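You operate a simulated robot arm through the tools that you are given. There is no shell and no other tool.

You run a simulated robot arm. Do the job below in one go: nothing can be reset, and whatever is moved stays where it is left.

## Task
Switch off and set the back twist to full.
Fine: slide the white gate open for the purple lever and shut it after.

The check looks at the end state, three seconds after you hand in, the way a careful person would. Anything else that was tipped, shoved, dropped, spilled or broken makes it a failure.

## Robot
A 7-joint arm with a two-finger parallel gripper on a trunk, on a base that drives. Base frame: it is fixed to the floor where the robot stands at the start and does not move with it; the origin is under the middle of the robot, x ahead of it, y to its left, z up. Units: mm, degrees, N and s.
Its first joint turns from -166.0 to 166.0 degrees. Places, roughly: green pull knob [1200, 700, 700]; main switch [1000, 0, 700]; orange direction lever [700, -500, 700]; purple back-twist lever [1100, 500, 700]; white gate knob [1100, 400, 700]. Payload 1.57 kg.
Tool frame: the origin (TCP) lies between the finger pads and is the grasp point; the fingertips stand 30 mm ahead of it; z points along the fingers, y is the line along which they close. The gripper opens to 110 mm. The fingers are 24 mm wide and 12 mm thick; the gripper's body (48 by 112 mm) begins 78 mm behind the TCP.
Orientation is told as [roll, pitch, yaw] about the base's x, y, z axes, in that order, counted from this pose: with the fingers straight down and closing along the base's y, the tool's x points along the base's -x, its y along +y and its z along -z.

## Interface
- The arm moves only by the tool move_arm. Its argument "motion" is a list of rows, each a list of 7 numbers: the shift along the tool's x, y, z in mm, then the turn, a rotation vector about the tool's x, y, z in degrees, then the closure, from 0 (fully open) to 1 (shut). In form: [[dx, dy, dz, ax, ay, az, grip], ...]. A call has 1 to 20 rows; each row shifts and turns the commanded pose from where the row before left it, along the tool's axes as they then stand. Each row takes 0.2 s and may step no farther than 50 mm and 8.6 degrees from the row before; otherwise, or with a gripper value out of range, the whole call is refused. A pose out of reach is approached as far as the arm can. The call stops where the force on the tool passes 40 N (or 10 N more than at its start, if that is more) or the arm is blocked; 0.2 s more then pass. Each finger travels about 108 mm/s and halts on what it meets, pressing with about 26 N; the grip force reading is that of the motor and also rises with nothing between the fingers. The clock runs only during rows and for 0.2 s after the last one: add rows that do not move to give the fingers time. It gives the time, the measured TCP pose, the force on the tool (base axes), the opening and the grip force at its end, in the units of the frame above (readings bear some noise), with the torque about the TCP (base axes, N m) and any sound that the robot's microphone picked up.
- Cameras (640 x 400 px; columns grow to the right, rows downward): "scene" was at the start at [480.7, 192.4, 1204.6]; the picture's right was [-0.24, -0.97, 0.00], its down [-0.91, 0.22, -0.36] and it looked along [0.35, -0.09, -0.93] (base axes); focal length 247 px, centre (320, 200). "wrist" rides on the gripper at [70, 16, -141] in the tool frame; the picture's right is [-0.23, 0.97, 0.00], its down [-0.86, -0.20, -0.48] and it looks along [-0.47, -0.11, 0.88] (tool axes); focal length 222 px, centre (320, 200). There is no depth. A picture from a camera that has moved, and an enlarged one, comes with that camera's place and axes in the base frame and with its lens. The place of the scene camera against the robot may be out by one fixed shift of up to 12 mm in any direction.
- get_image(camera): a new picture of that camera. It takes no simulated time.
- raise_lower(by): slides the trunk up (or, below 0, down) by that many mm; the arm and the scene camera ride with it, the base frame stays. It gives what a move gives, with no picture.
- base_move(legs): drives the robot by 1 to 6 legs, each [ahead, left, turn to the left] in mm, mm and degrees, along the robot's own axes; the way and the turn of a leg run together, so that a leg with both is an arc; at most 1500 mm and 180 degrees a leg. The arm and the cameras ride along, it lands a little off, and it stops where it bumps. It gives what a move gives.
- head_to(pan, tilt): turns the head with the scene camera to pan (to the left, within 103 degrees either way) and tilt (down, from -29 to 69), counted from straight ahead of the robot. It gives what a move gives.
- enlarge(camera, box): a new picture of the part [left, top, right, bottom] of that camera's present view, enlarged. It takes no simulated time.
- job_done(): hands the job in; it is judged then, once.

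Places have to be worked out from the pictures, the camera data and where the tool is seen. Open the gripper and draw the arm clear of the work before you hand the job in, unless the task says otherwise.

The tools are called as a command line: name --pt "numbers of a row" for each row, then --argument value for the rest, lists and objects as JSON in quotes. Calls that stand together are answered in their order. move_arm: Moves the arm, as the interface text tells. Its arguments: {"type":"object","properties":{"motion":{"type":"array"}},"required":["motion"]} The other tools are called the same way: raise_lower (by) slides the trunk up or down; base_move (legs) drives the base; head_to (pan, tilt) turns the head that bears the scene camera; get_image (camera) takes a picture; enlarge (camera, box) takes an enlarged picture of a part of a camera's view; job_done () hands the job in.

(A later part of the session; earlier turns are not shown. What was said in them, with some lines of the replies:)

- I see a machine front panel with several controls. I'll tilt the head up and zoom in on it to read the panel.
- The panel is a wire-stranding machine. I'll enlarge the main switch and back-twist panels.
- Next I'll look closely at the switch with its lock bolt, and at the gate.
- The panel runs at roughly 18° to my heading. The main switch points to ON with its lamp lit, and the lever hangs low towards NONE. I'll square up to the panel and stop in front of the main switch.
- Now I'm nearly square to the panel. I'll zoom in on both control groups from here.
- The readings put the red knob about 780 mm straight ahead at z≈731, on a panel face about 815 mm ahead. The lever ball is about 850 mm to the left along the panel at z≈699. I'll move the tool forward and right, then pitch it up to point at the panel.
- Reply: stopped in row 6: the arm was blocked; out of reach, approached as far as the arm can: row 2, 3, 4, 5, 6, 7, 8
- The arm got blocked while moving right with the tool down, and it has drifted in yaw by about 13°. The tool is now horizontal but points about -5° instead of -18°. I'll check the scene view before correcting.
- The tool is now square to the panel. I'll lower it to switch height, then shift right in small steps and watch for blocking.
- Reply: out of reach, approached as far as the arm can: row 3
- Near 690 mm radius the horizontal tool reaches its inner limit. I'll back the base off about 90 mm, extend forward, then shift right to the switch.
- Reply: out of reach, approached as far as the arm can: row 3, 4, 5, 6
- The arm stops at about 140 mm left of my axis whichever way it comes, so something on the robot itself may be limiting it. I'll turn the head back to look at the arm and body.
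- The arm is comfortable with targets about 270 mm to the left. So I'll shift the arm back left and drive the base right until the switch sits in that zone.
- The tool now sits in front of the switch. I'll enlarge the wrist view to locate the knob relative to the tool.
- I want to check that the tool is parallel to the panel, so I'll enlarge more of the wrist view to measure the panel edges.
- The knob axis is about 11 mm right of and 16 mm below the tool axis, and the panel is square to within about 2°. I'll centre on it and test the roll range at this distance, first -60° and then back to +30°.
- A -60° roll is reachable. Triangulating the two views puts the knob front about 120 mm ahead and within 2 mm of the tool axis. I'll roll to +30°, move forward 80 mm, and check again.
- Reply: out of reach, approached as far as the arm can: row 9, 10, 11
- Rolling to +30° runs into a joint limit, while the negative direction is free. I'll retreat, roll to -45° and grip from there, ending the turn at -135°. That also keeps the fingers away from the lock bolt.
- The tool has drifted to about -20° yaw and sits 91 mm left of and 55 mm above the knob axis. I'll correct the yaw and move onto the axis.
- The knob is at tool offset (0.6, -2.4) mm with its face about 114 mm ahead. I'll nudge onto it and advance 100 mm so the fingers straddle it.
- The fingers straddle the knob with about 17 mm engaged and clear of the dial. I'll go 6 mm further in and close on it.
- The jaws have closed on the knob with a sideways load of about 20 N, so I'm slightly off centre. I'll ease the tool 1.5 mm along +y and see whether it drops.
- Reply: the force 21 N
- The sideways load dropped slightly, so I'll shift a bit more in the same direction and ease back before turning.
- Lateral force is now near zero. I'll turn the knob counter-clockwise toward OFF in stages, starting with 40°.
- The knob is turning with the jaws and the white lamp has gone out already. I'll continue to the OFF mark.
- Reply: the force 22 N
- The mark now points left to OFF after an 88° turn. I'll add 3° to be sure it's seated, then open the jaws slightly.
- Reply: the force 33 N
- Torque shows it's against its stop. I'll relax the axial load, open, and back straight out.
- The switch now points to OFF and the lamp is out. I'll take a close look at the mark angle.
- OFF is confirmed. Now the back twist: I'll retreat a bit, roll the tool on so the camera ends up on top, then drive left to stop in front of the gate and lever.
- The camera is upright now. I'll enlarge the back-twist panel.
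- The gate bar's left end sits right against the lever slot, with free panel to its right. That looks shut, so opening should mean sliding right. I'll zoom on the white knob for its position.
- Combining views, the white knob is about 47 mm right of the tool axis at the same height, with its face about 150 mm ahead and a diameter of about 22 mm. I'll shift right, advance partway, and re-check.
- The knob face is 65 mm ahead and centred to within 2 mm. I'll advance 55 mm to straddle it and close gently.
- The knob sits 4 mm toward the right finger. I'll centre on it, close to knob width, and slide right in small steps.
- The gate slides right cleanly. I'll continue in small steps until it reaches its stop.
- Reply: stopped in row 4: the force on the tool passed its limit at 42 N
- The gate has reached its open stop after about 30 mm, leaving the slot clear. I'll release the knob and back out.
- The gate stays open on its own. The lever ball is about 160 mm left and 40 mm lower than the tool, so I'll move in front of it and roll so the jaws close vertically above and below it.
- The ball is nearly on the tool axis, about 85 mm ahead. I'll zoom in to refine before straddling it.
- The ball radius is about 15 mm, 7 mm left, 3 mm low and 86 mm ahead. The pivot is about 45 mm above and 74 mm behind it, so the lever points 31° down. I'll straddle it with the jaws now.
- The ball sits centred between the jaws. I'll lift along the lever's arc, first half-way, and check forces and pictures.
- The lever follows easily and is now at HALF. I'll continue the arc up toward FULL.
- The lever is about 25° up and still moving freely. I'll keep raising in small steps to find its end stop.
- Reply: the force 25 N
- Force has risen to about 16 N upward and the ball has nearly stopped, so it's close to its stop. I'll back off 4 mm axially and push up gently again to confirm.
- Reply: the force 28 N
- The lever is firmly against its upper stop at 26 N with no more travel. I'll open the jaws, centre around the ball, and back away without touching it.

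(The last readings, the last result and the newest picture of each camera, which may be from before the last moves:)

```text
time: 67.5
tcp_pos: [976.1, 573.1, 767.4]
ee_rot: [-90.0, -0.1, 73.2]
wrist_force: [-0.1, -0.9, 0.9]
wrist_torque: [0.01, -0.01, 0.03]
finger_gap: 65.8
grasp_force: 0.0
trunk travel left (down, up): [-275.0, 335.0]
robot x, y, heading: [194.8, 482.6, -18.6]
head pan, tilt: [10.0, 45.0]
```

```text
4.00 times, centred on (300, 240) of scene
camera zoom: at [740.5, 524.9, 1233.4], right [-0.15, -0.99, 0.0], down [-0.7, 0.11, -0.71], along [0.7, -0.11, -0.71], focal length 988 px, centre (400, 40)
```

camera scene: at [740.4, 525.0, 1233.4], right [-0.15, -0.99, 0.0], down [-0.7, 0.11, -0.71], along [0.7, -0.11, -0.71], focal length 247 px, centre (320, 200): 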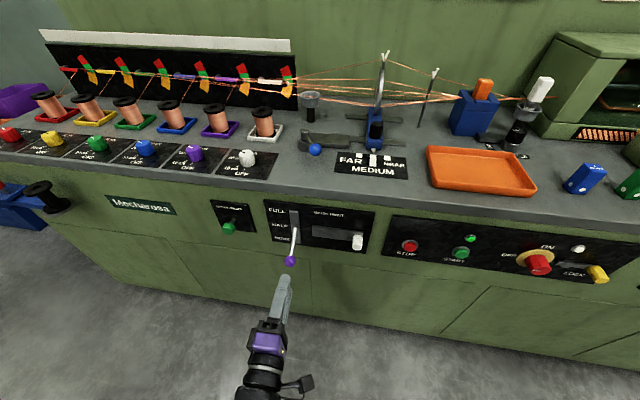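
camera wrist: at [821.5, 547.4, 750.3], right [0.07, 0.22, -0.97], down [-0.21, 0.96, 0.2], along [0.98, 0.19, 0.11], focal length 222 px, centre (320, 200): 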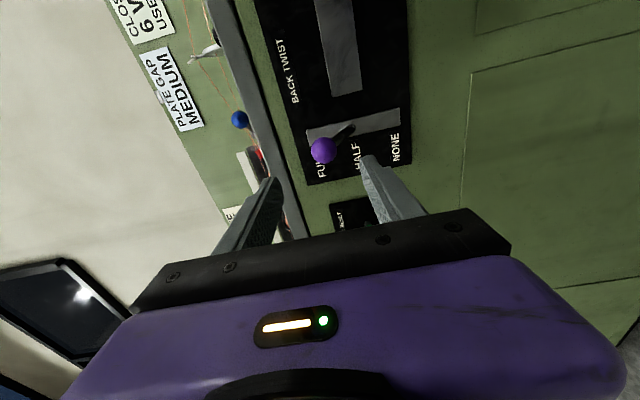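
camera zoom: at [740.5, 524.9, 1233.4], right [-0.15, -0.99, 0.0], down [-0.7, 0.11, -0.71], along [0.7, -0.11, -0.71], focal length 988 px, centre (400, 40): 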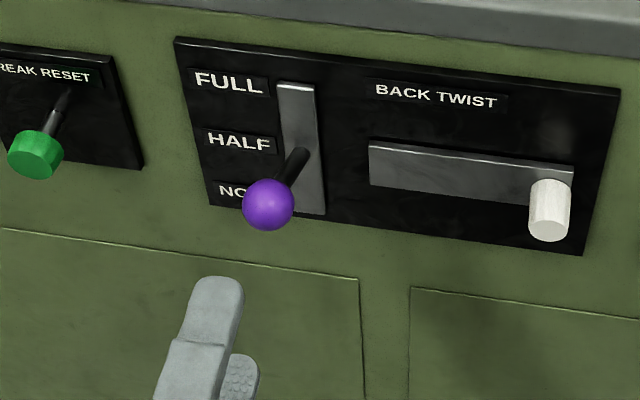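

The lever holds at FULL. Next I'll return to the gate knob: move right and down, and roll back to horizontal jaws.

move_arm --pt "39 12 0 0 0 0 0.45" --pt "39 12 0 0 0 0 0.45" --pt "39 12 0 0 0 0 0.45" --pt "38 11 0 0 0 0 0.45" --pt "0 0 0 0 0 -8.2 0.45" --pt "0 0 0 0 0 -8.2 0.45" --pt "0 0 0 0 0 -8.2 0.45" --pt "0 0 0 0 0 -8.2 0.45" --pt "0 0 0 0 0 -8.2 0.45" --pt "0 0 0 0 0 -8.2 0.45" --pt "0 0 0 0 0 -8.2 0.45" --pt "0 0 0 0 0 -8.2 0.45" --pt "0 0 0 0 0 -8.2 0.45" --pt "0 0 0 0 0 -8.2 0.45" --pt "0 0 0 0 0 -8.0 0.45" --pt "0 0 0 0 0 0 0.45"

get_image --camera "wrist"

enlarge --camera "wrist" --box '[140, 60, 380, 210]'

```text
time: 70.9
tcp_pos: [931.2, 424.7, 718.6]
ee_rot: [-97.8, 89.8, 65.4]
wrist_force: [-0.1, -0.3, 0.3]
wrist_torque: [-0.01, 0.01, 0.01]
finger_gap: 60.6
grasp_force: 0.0
trunk travel left (down, up): [-275.0, 335.0]
robot x, y, heading: [189.6, 482.1, -18.7]
head pan, tilt: [10.0, 45.0]
```

```text
taken
camera wrist: at [792.2, 449.7, 788.3], right [-0.28, -0.93, -0.23], down [-0.4, 0.33, -0.85], along [0.87, -0.15, -0.47], focal length 222 px, centre (320, 200)
```

wrist: 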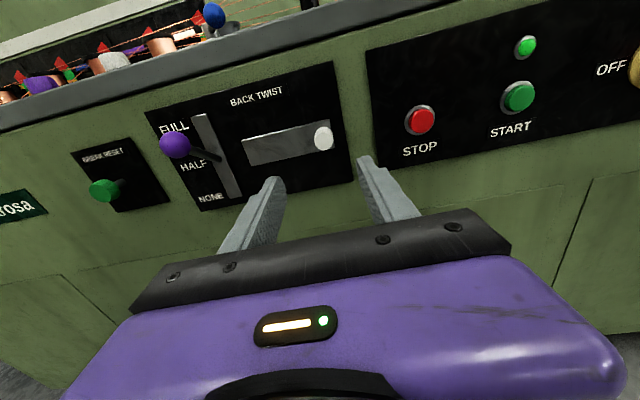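

```text
2.67 times, centred on (260, 135) of wrist
camera zoom: at [792.2, 449.7, 788.3], right [-0.28, -0.93, -0.23], down [-0.4, 0.33, -0.85], along [0.87, -0.15, -0.47], focal length 592 px, centre (480, 373)
```

zoom: 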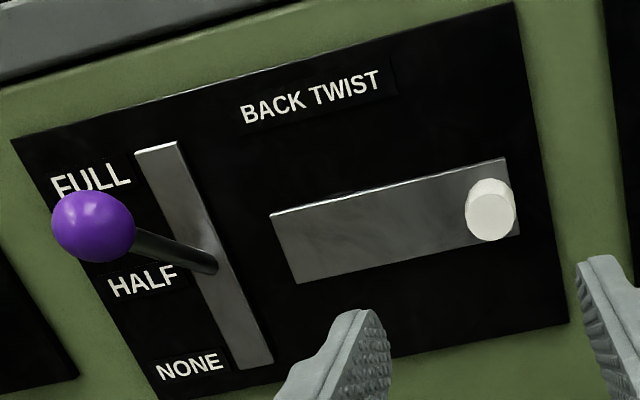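

The lever reads FULL. The gate knob is about 5 mm right and 2 mm up from the tool axis, 135 mm ahead. I'll straddle it again with open jaws.

move_arm --pt "2 5 20 0 0 0 0.45" --pt "0 0 30 0 0 0 0.45" --pt "0 0 30 0 0 0 0.45" --pt "0 0 20 0 0 0 0.45" --pt "0 0 15 0 0 0 0.45" --pt "0 0 10 0 0 0 0.45" --pt "0 0 0 0 0 0 0.6" --pt "0 0 0 0 0 0 0.68" --pt "0 0 0 0 0 0 0.68"

enlarge --camera "wrist" --box '[200, 80, 440, 230]'

enlarge --camera "scene" --box '[250, 190, 394, 280]'

```text
time: 72.9
tcp_pos: [1049.3, 384.5, 722.2]
ee_rot: [-92.2, 89.8, 71.1]
wrist_force: [0.3, 0.0, 0.3]
wrist_torque: [0.04, 0.0, 0.02]
finger_gap: 35.0
grasp_force: 0.1
trunk travel left (down, up): [-275.0, 335.0]
robot x, y, heading: [196.8, 479.2, -18.7]
head pan, tilt: [10.0, 45.0]
```

```text
2.67 times, centred on (320, 155) of wrist
camera zoom: at [909.8, 409.3, 790.8], right [-0.28, -0.93, -0.23], down [-0.4, 0.33, -0.85], along [0.87, -0.15, -0.47], focal length 592 px, centre (320, 320)
```

zoom: 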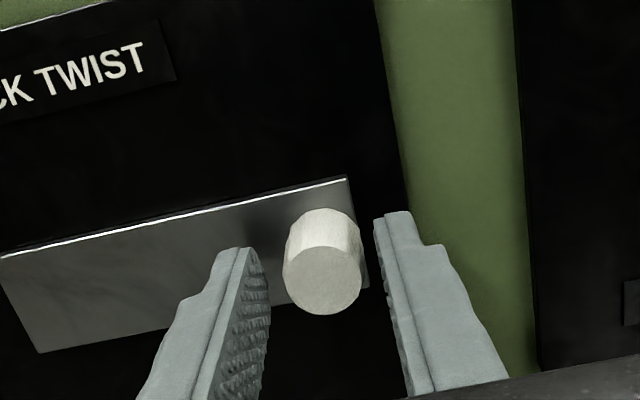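

```text
4.44 times, centred on (322, 235) of scene
camera zoom: at [740.5, 524.9, 1233.4], right [-0.15, -0.99, 0.0], down [-0.7, 0.11, -0.71], along [0.7, -0.11, -0.71], focal length 1098 px, centre (311, 44)
```

zoom: 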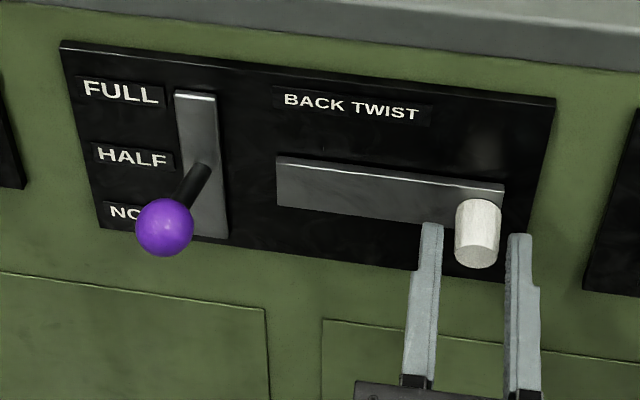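

The knob is well between the fingers. I'll close on it and slide left in small steps to shut the gate.

move_arm --pt "0 0 0 0 0 0 0.8" --pt "0 0 0 0 0 0 0.8" --pt "0 -6 0 0 0 0 0.8" --pt "0 -6 0 0 0 0 0.8" --pt "0 -6 0 0 0 0 0.8" --pt "0 -5 0 0 0 0 0.8" --pt "0 0 0 0 0 0 0.8"

enlarge --camera "wrist" --box '[160, 80, 400, 230]'

enlarge --camera "scene" --box '[250, 190, 394, 280]'

```text
time: 74.5
tcp_pos: [1056.3, 408.4, 722.1]
ee_rot: [-95.1, 89.7, 68.0]
wrist_force: [-1.0, -0.2, 0.6]
wrist_torque: [0.0, -0.12, -0.42]
finger_gap: 24.7
grasp_force: 35.9
trunk travel left (down, up): [-275.0, 335.0]
robot x, y, heading: [192.7, 478.9, -18.5]
head pan, tilt: [10.0, 45.0]
```

```text
2.67 times, centred on (280, 155) of wrist
camera zoom: at [917.3, 432.4, 790.7], right [-0.28, -0.93, -0.23], down [-0.4, 0.33, -0.85], along [0.87, -0.15, -0.47], focal length 592 px, centre (427, 320)
```

zoom: 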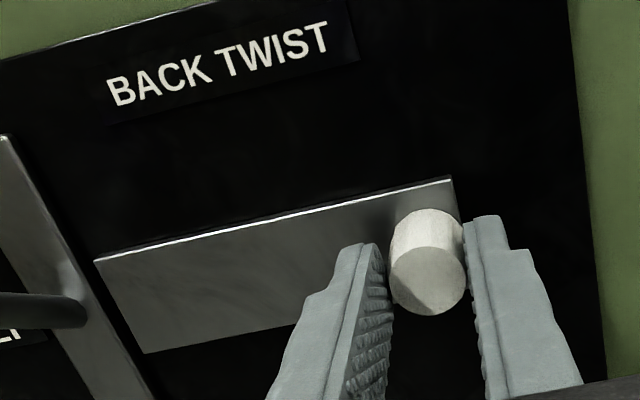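

```text
4.44 times, centred on (322, 235) of scene
camera zoom: at [740.4, 525.0, 1233.4], right [-0.15, -0.99, 0.0], down [-0.7, 0.11, -0.71], along [0.7, -0.11, -0.71], focal length 1098 px, centre (311, 44)
```

zoom: 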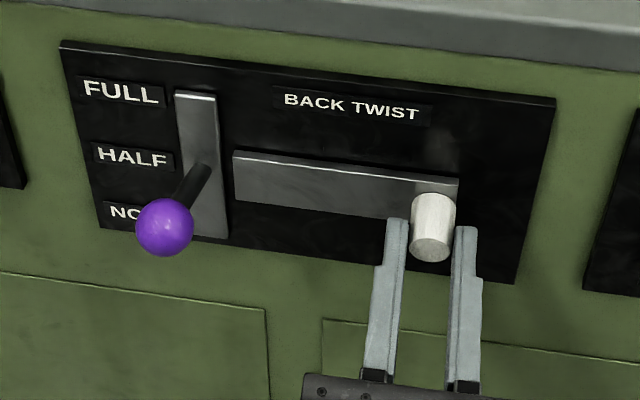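

About 5 mm remains. I'll continue left in 2 mm steps until it meets its stop.

move_arm --pt "0 -2 0 0 0 0 0.8" --pt "0 -2 0 0 0 0 0.8" --pt "0 -2 0 0 0 0 0.8" --pt "0 -2 0 0 0 0 0.8" --pt "0 0 0 0 0 0 0.8"

enlarge --camera "wrist" --box '[160, 80, 400, 230]'

enlarge --camera "scene" --box '[250, 190, 394, 280]'

```text
time: 75.7
tcp_pos: [1059.0, 412.8, 721.2]
ee_rot: [-104.1, 89.9, 59.0]
wrist_force: [-29.6, -0.6, 6.2]
wrist_torque: [-0.07, -0.18, -0.63]
finger_gap: 25.0
grasp_force: 36.7
trunk travel left (down, up): [-275.0, 335.0]
robot x, y, heading: [191.6, 480.3, -18.5]
head pan, tilt: [10.0, 45.0]
```

```text
2.67 times, centred on (280, 155) of wrist
camera zoom: at [919.2, 438.1, 790.7], right [-0.28, -0.93, -0.23], down [-0.4, 0.33, -0.85], along [0.87, -0.15, -0.47], focal length 592 px, centre (427, 320)
```

zoom: 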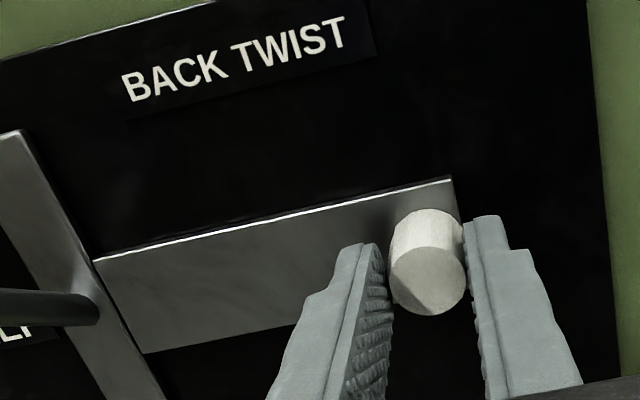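

```text
4.44 times, centred on (322, 235) of scene
camera zoom: at [739.5, 524.9, 1233.8], right [-0.15, -0.99, 0.0], down [-0.7, 0.11, -0.71], along [0.7, -0.11, -0.71], focal length 1098 px, centre (311, 44)
```

zoom: 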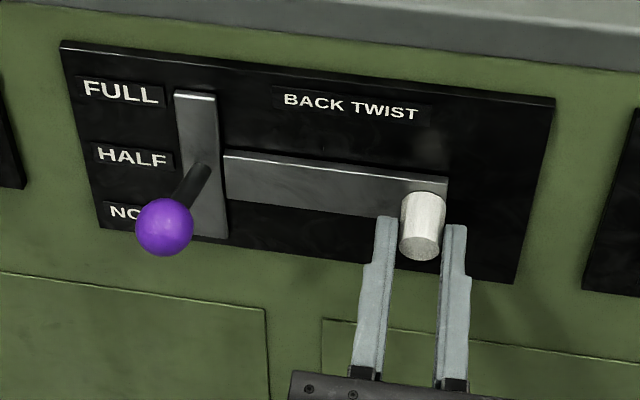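

The bar's end meets the slot plate just as at the start. I'll relieve the axial load and nudge left once more to confirm it's on its stop.

move_arm --pt "0 0 -2 0 0 0 0.8" --pt "0 -2 0 0 0 0 0.8" --pt "0 -2 0 0 0 0 0.8" --pt "0 0 0 0 0 0 0.8"

enlarge --camera "wrist" --box '[160, 80, 400, 230]'

```text
time: 76.8
tcp_pos: [1056.7, 413.0, 720.5]
ee_rot: [-116.9, 89.8, 45.6]
wrist_force: [1.8, -2.8, -0.2]
wrist_torque: [0.14, 0.19, -0.44]
finger_gap: 25.2
grasp_force: 37.3
trunk travel left (down, up): [-275.0, 335.0]
robot x, y, heading: [192.7, 475.7, -18.9]
head pan, tilt: [10.0, 45.0]
stopped in row 4: the force on the tool passed its limit at 41 N (the readings are from after the stop); the commanded pose is now the measured one
```

```text
2.67 times, centred on (280, 155) of wrist
camera zoom: at [919.1, 439.2, 790.6], right [-0.29, -0.93, -0.23], down [-0.4, 0.34, -0.86], along [0.87, -0.16, -0.46], focal length 592 px, centre (427, 320)
```

zoom: 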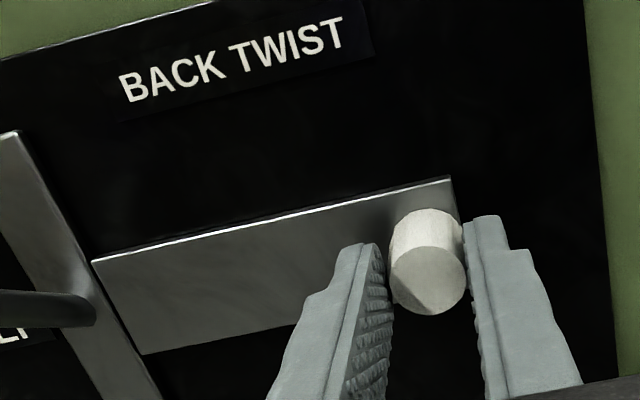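

The gate is hard against its shut stop. I'll release the knob and back straight out.

move_arm --pt "0 0 0 0 0 0 0.65" --pt "0 0 0 0 0 0 0.55" --pt "0 0 0 0 0 0 0.55" --pt "0 0 -20 0 0 0 0.55" --pt "0 0 -30 0 0 0 0.5" --pt "0 0 -40 0 0 0 0.4" --pt "0 0 -40 0 0 0 0.3" --pt "0 0 0 0 0 0 0.3"

get_image --camera "wrist"

enlarge --camera "wrist" --box '[120, 40, 376, 200]'

get_image --camera "scene"

enlarge --camera "scene" --box '[250, 190, 394, 280]'

```text
time: 78.6
tcp_pos: [931.7, 451.0, 718.0]
ee_rot: [-133.5, 89.8, 29.1]
wrist_force: [-0.4, -0.4, 0.3]
wrist_torque: [-0.01, -0.02, 0.03]
finger_gap: 77.0
grasp_force: 0.1
trunk travel left (down, up): [-275.0, 335.0]
robot x, y, heading: [192.3, 481.4, -18.6]
head pan, tilt: [10.0, 45.0]
```

```text
taken
camera wrist: at [792.2, 477.5, 787.6], right [-0.29, -0.93, -0.23], down [-0.4, 0.33, -0.86], along [0.87, -0.16, -0.46], focal length 222 px, centre (320, 200)
```

wrist: 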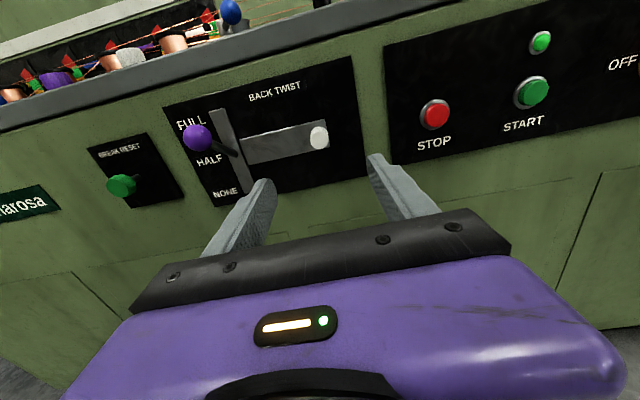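

```text
2.50 times, centred on (248, 120) of wrist
camera zoom: at [792.2, 477.5, 787.6], right [-0.29, -0.93, -0.23], down [-0.4, 0.33, -0.86], along [0.87, -0.16, -0.46], focal length 555 px, centre (500, 400)
```

zoom: 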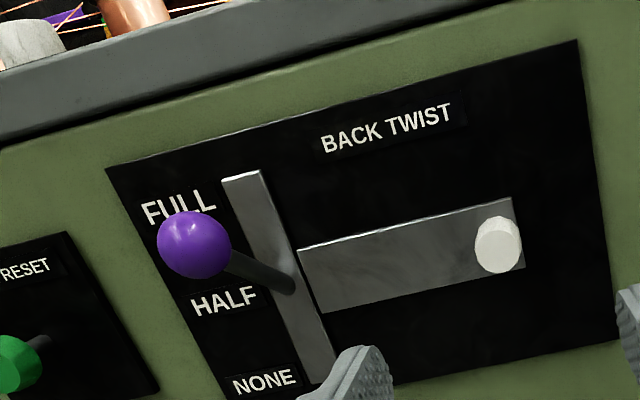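

```text
taken
camera scene: at [740.8, 524.3, 1233.4], right [-0.15, -0.99, 0.0], down [-0.7, 0.11, -0.71], along [0.7, -0.11, -0.71], focal length 247 px, centre (320, 200)
```

scene: 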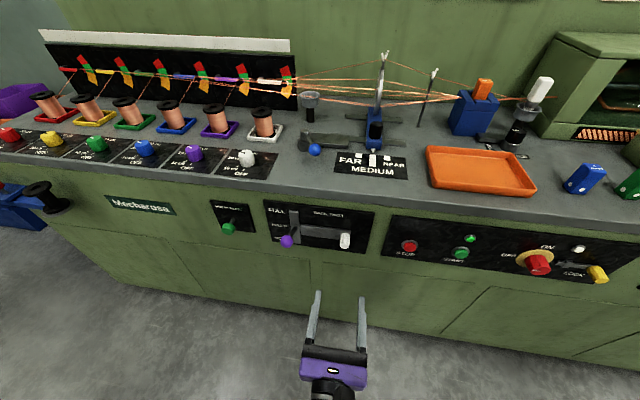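

```text
4.44 times, centred on (322, 235) of scene
camera zoom: at [740.8, 524.3, 1233.4], right [-0.15, -0.99, 0.0], down [-0.7, 0.11, -0.71], along [0.7, -0.11, -0.71], focal length 1098 px, centre (311, 44)
```

zoom: 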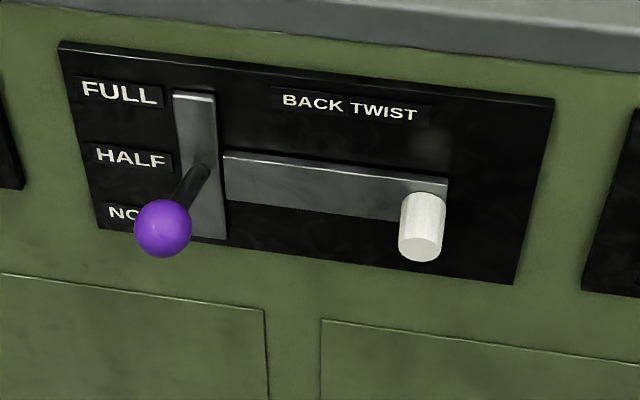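

The gate is shut and the lever holds at FULL. A last look at the main switch and the rest of the bench before moving the arm clear.

enlarge --camera "scene" --box '[380, 200, 620, 350]'

move_arm --pt "0 0 -40 0 0 0 0" --pt "0 0 -10 0 0 0 0" --pt "0 0 0 0 0 0 0" --pt "0 0 0 0 0 0 0"

get_image --camera "scene"

```text
2.67 times, centred on (500, 275) of scene
camera zoom: at [740.8, 524.3, 1233.4], right [-0.15, -0.99, 0.0], down [-0.7, 0.11, -0.71], along [0.7, -0.11, -0.71], focal length 659 px, centre (-160, 0)
```

zoom: 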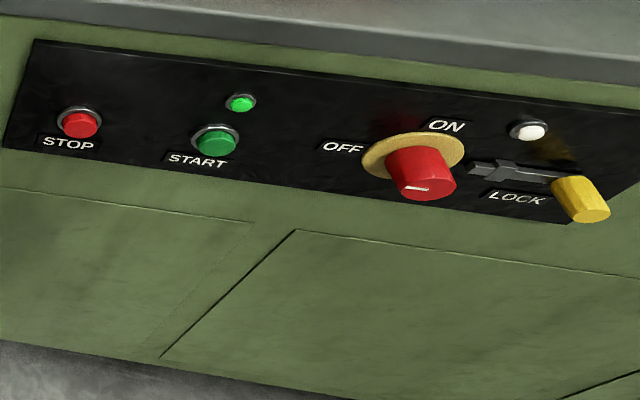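

```text
time: 79.6
tcp_pos: [886.8, 468.8, 720.3]
ee_rot: [-130.8, 90.0, 31.9]
wrist_force: [0.1, -0.4, 1.0]
wrist_torque: [0.03, 0.01, 0.01]
finger_gap: 109.6
grasp_force: 0.1
trunk travel left (down, up): [-275.0, 335.0]
robot x, y, heading: [191.4, 477.0, -18.7]
head pan, tilt: [10.0, 45.0]
```

```text
taken
camera scene: at [740.8, 524.3, 1233.4], right [-0.15, -0.99, 0.0], down [-0.7, 0.11, -0.71], along [0.7, -0.11, -0.71], focal length 247 px, centre (320, 200)
```

scene: 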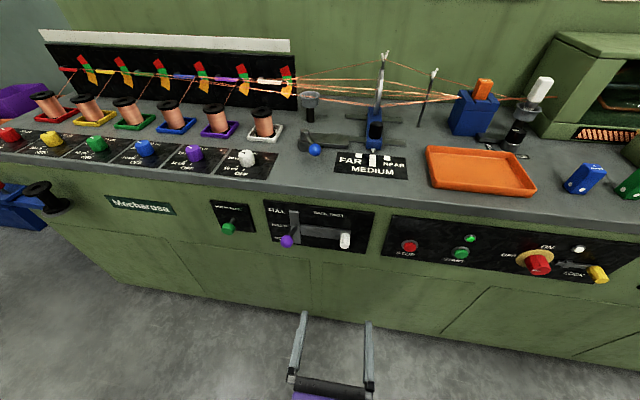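

The main switch is at OFF with its lamp dark, the back-twist lever is at FULL, and the gate is shut. Nothing else has moved, the gripper is open and the arm is clear, so I'm handing in.

job_done

```text
The job is handed in.
```

The machine is switched off, the back twist is set to full, and I've handed the job in. I don't have the check's verdict yet.

- **Main switch:** I turned it about 90° from ON to OFF until it reached its stop, and the white lamp beside it went out. The small green lamp above START looks the same as it did before. I took that to be its unlit colour, but I couldn't confirm it.
- **Back-twist lever:** I raised the purple lever from NONE to its upper stop at FULL. It stayed there after I let go.
- **White gate:** I slid it right to open it before moving the lever. Afterwards I slid it back left to its stop, where its end meets the lever slot as it did at the start.

I saw nothing else moved, tipped or spilled in the last pictures. The gripper is open and the arm is clear of the panel.
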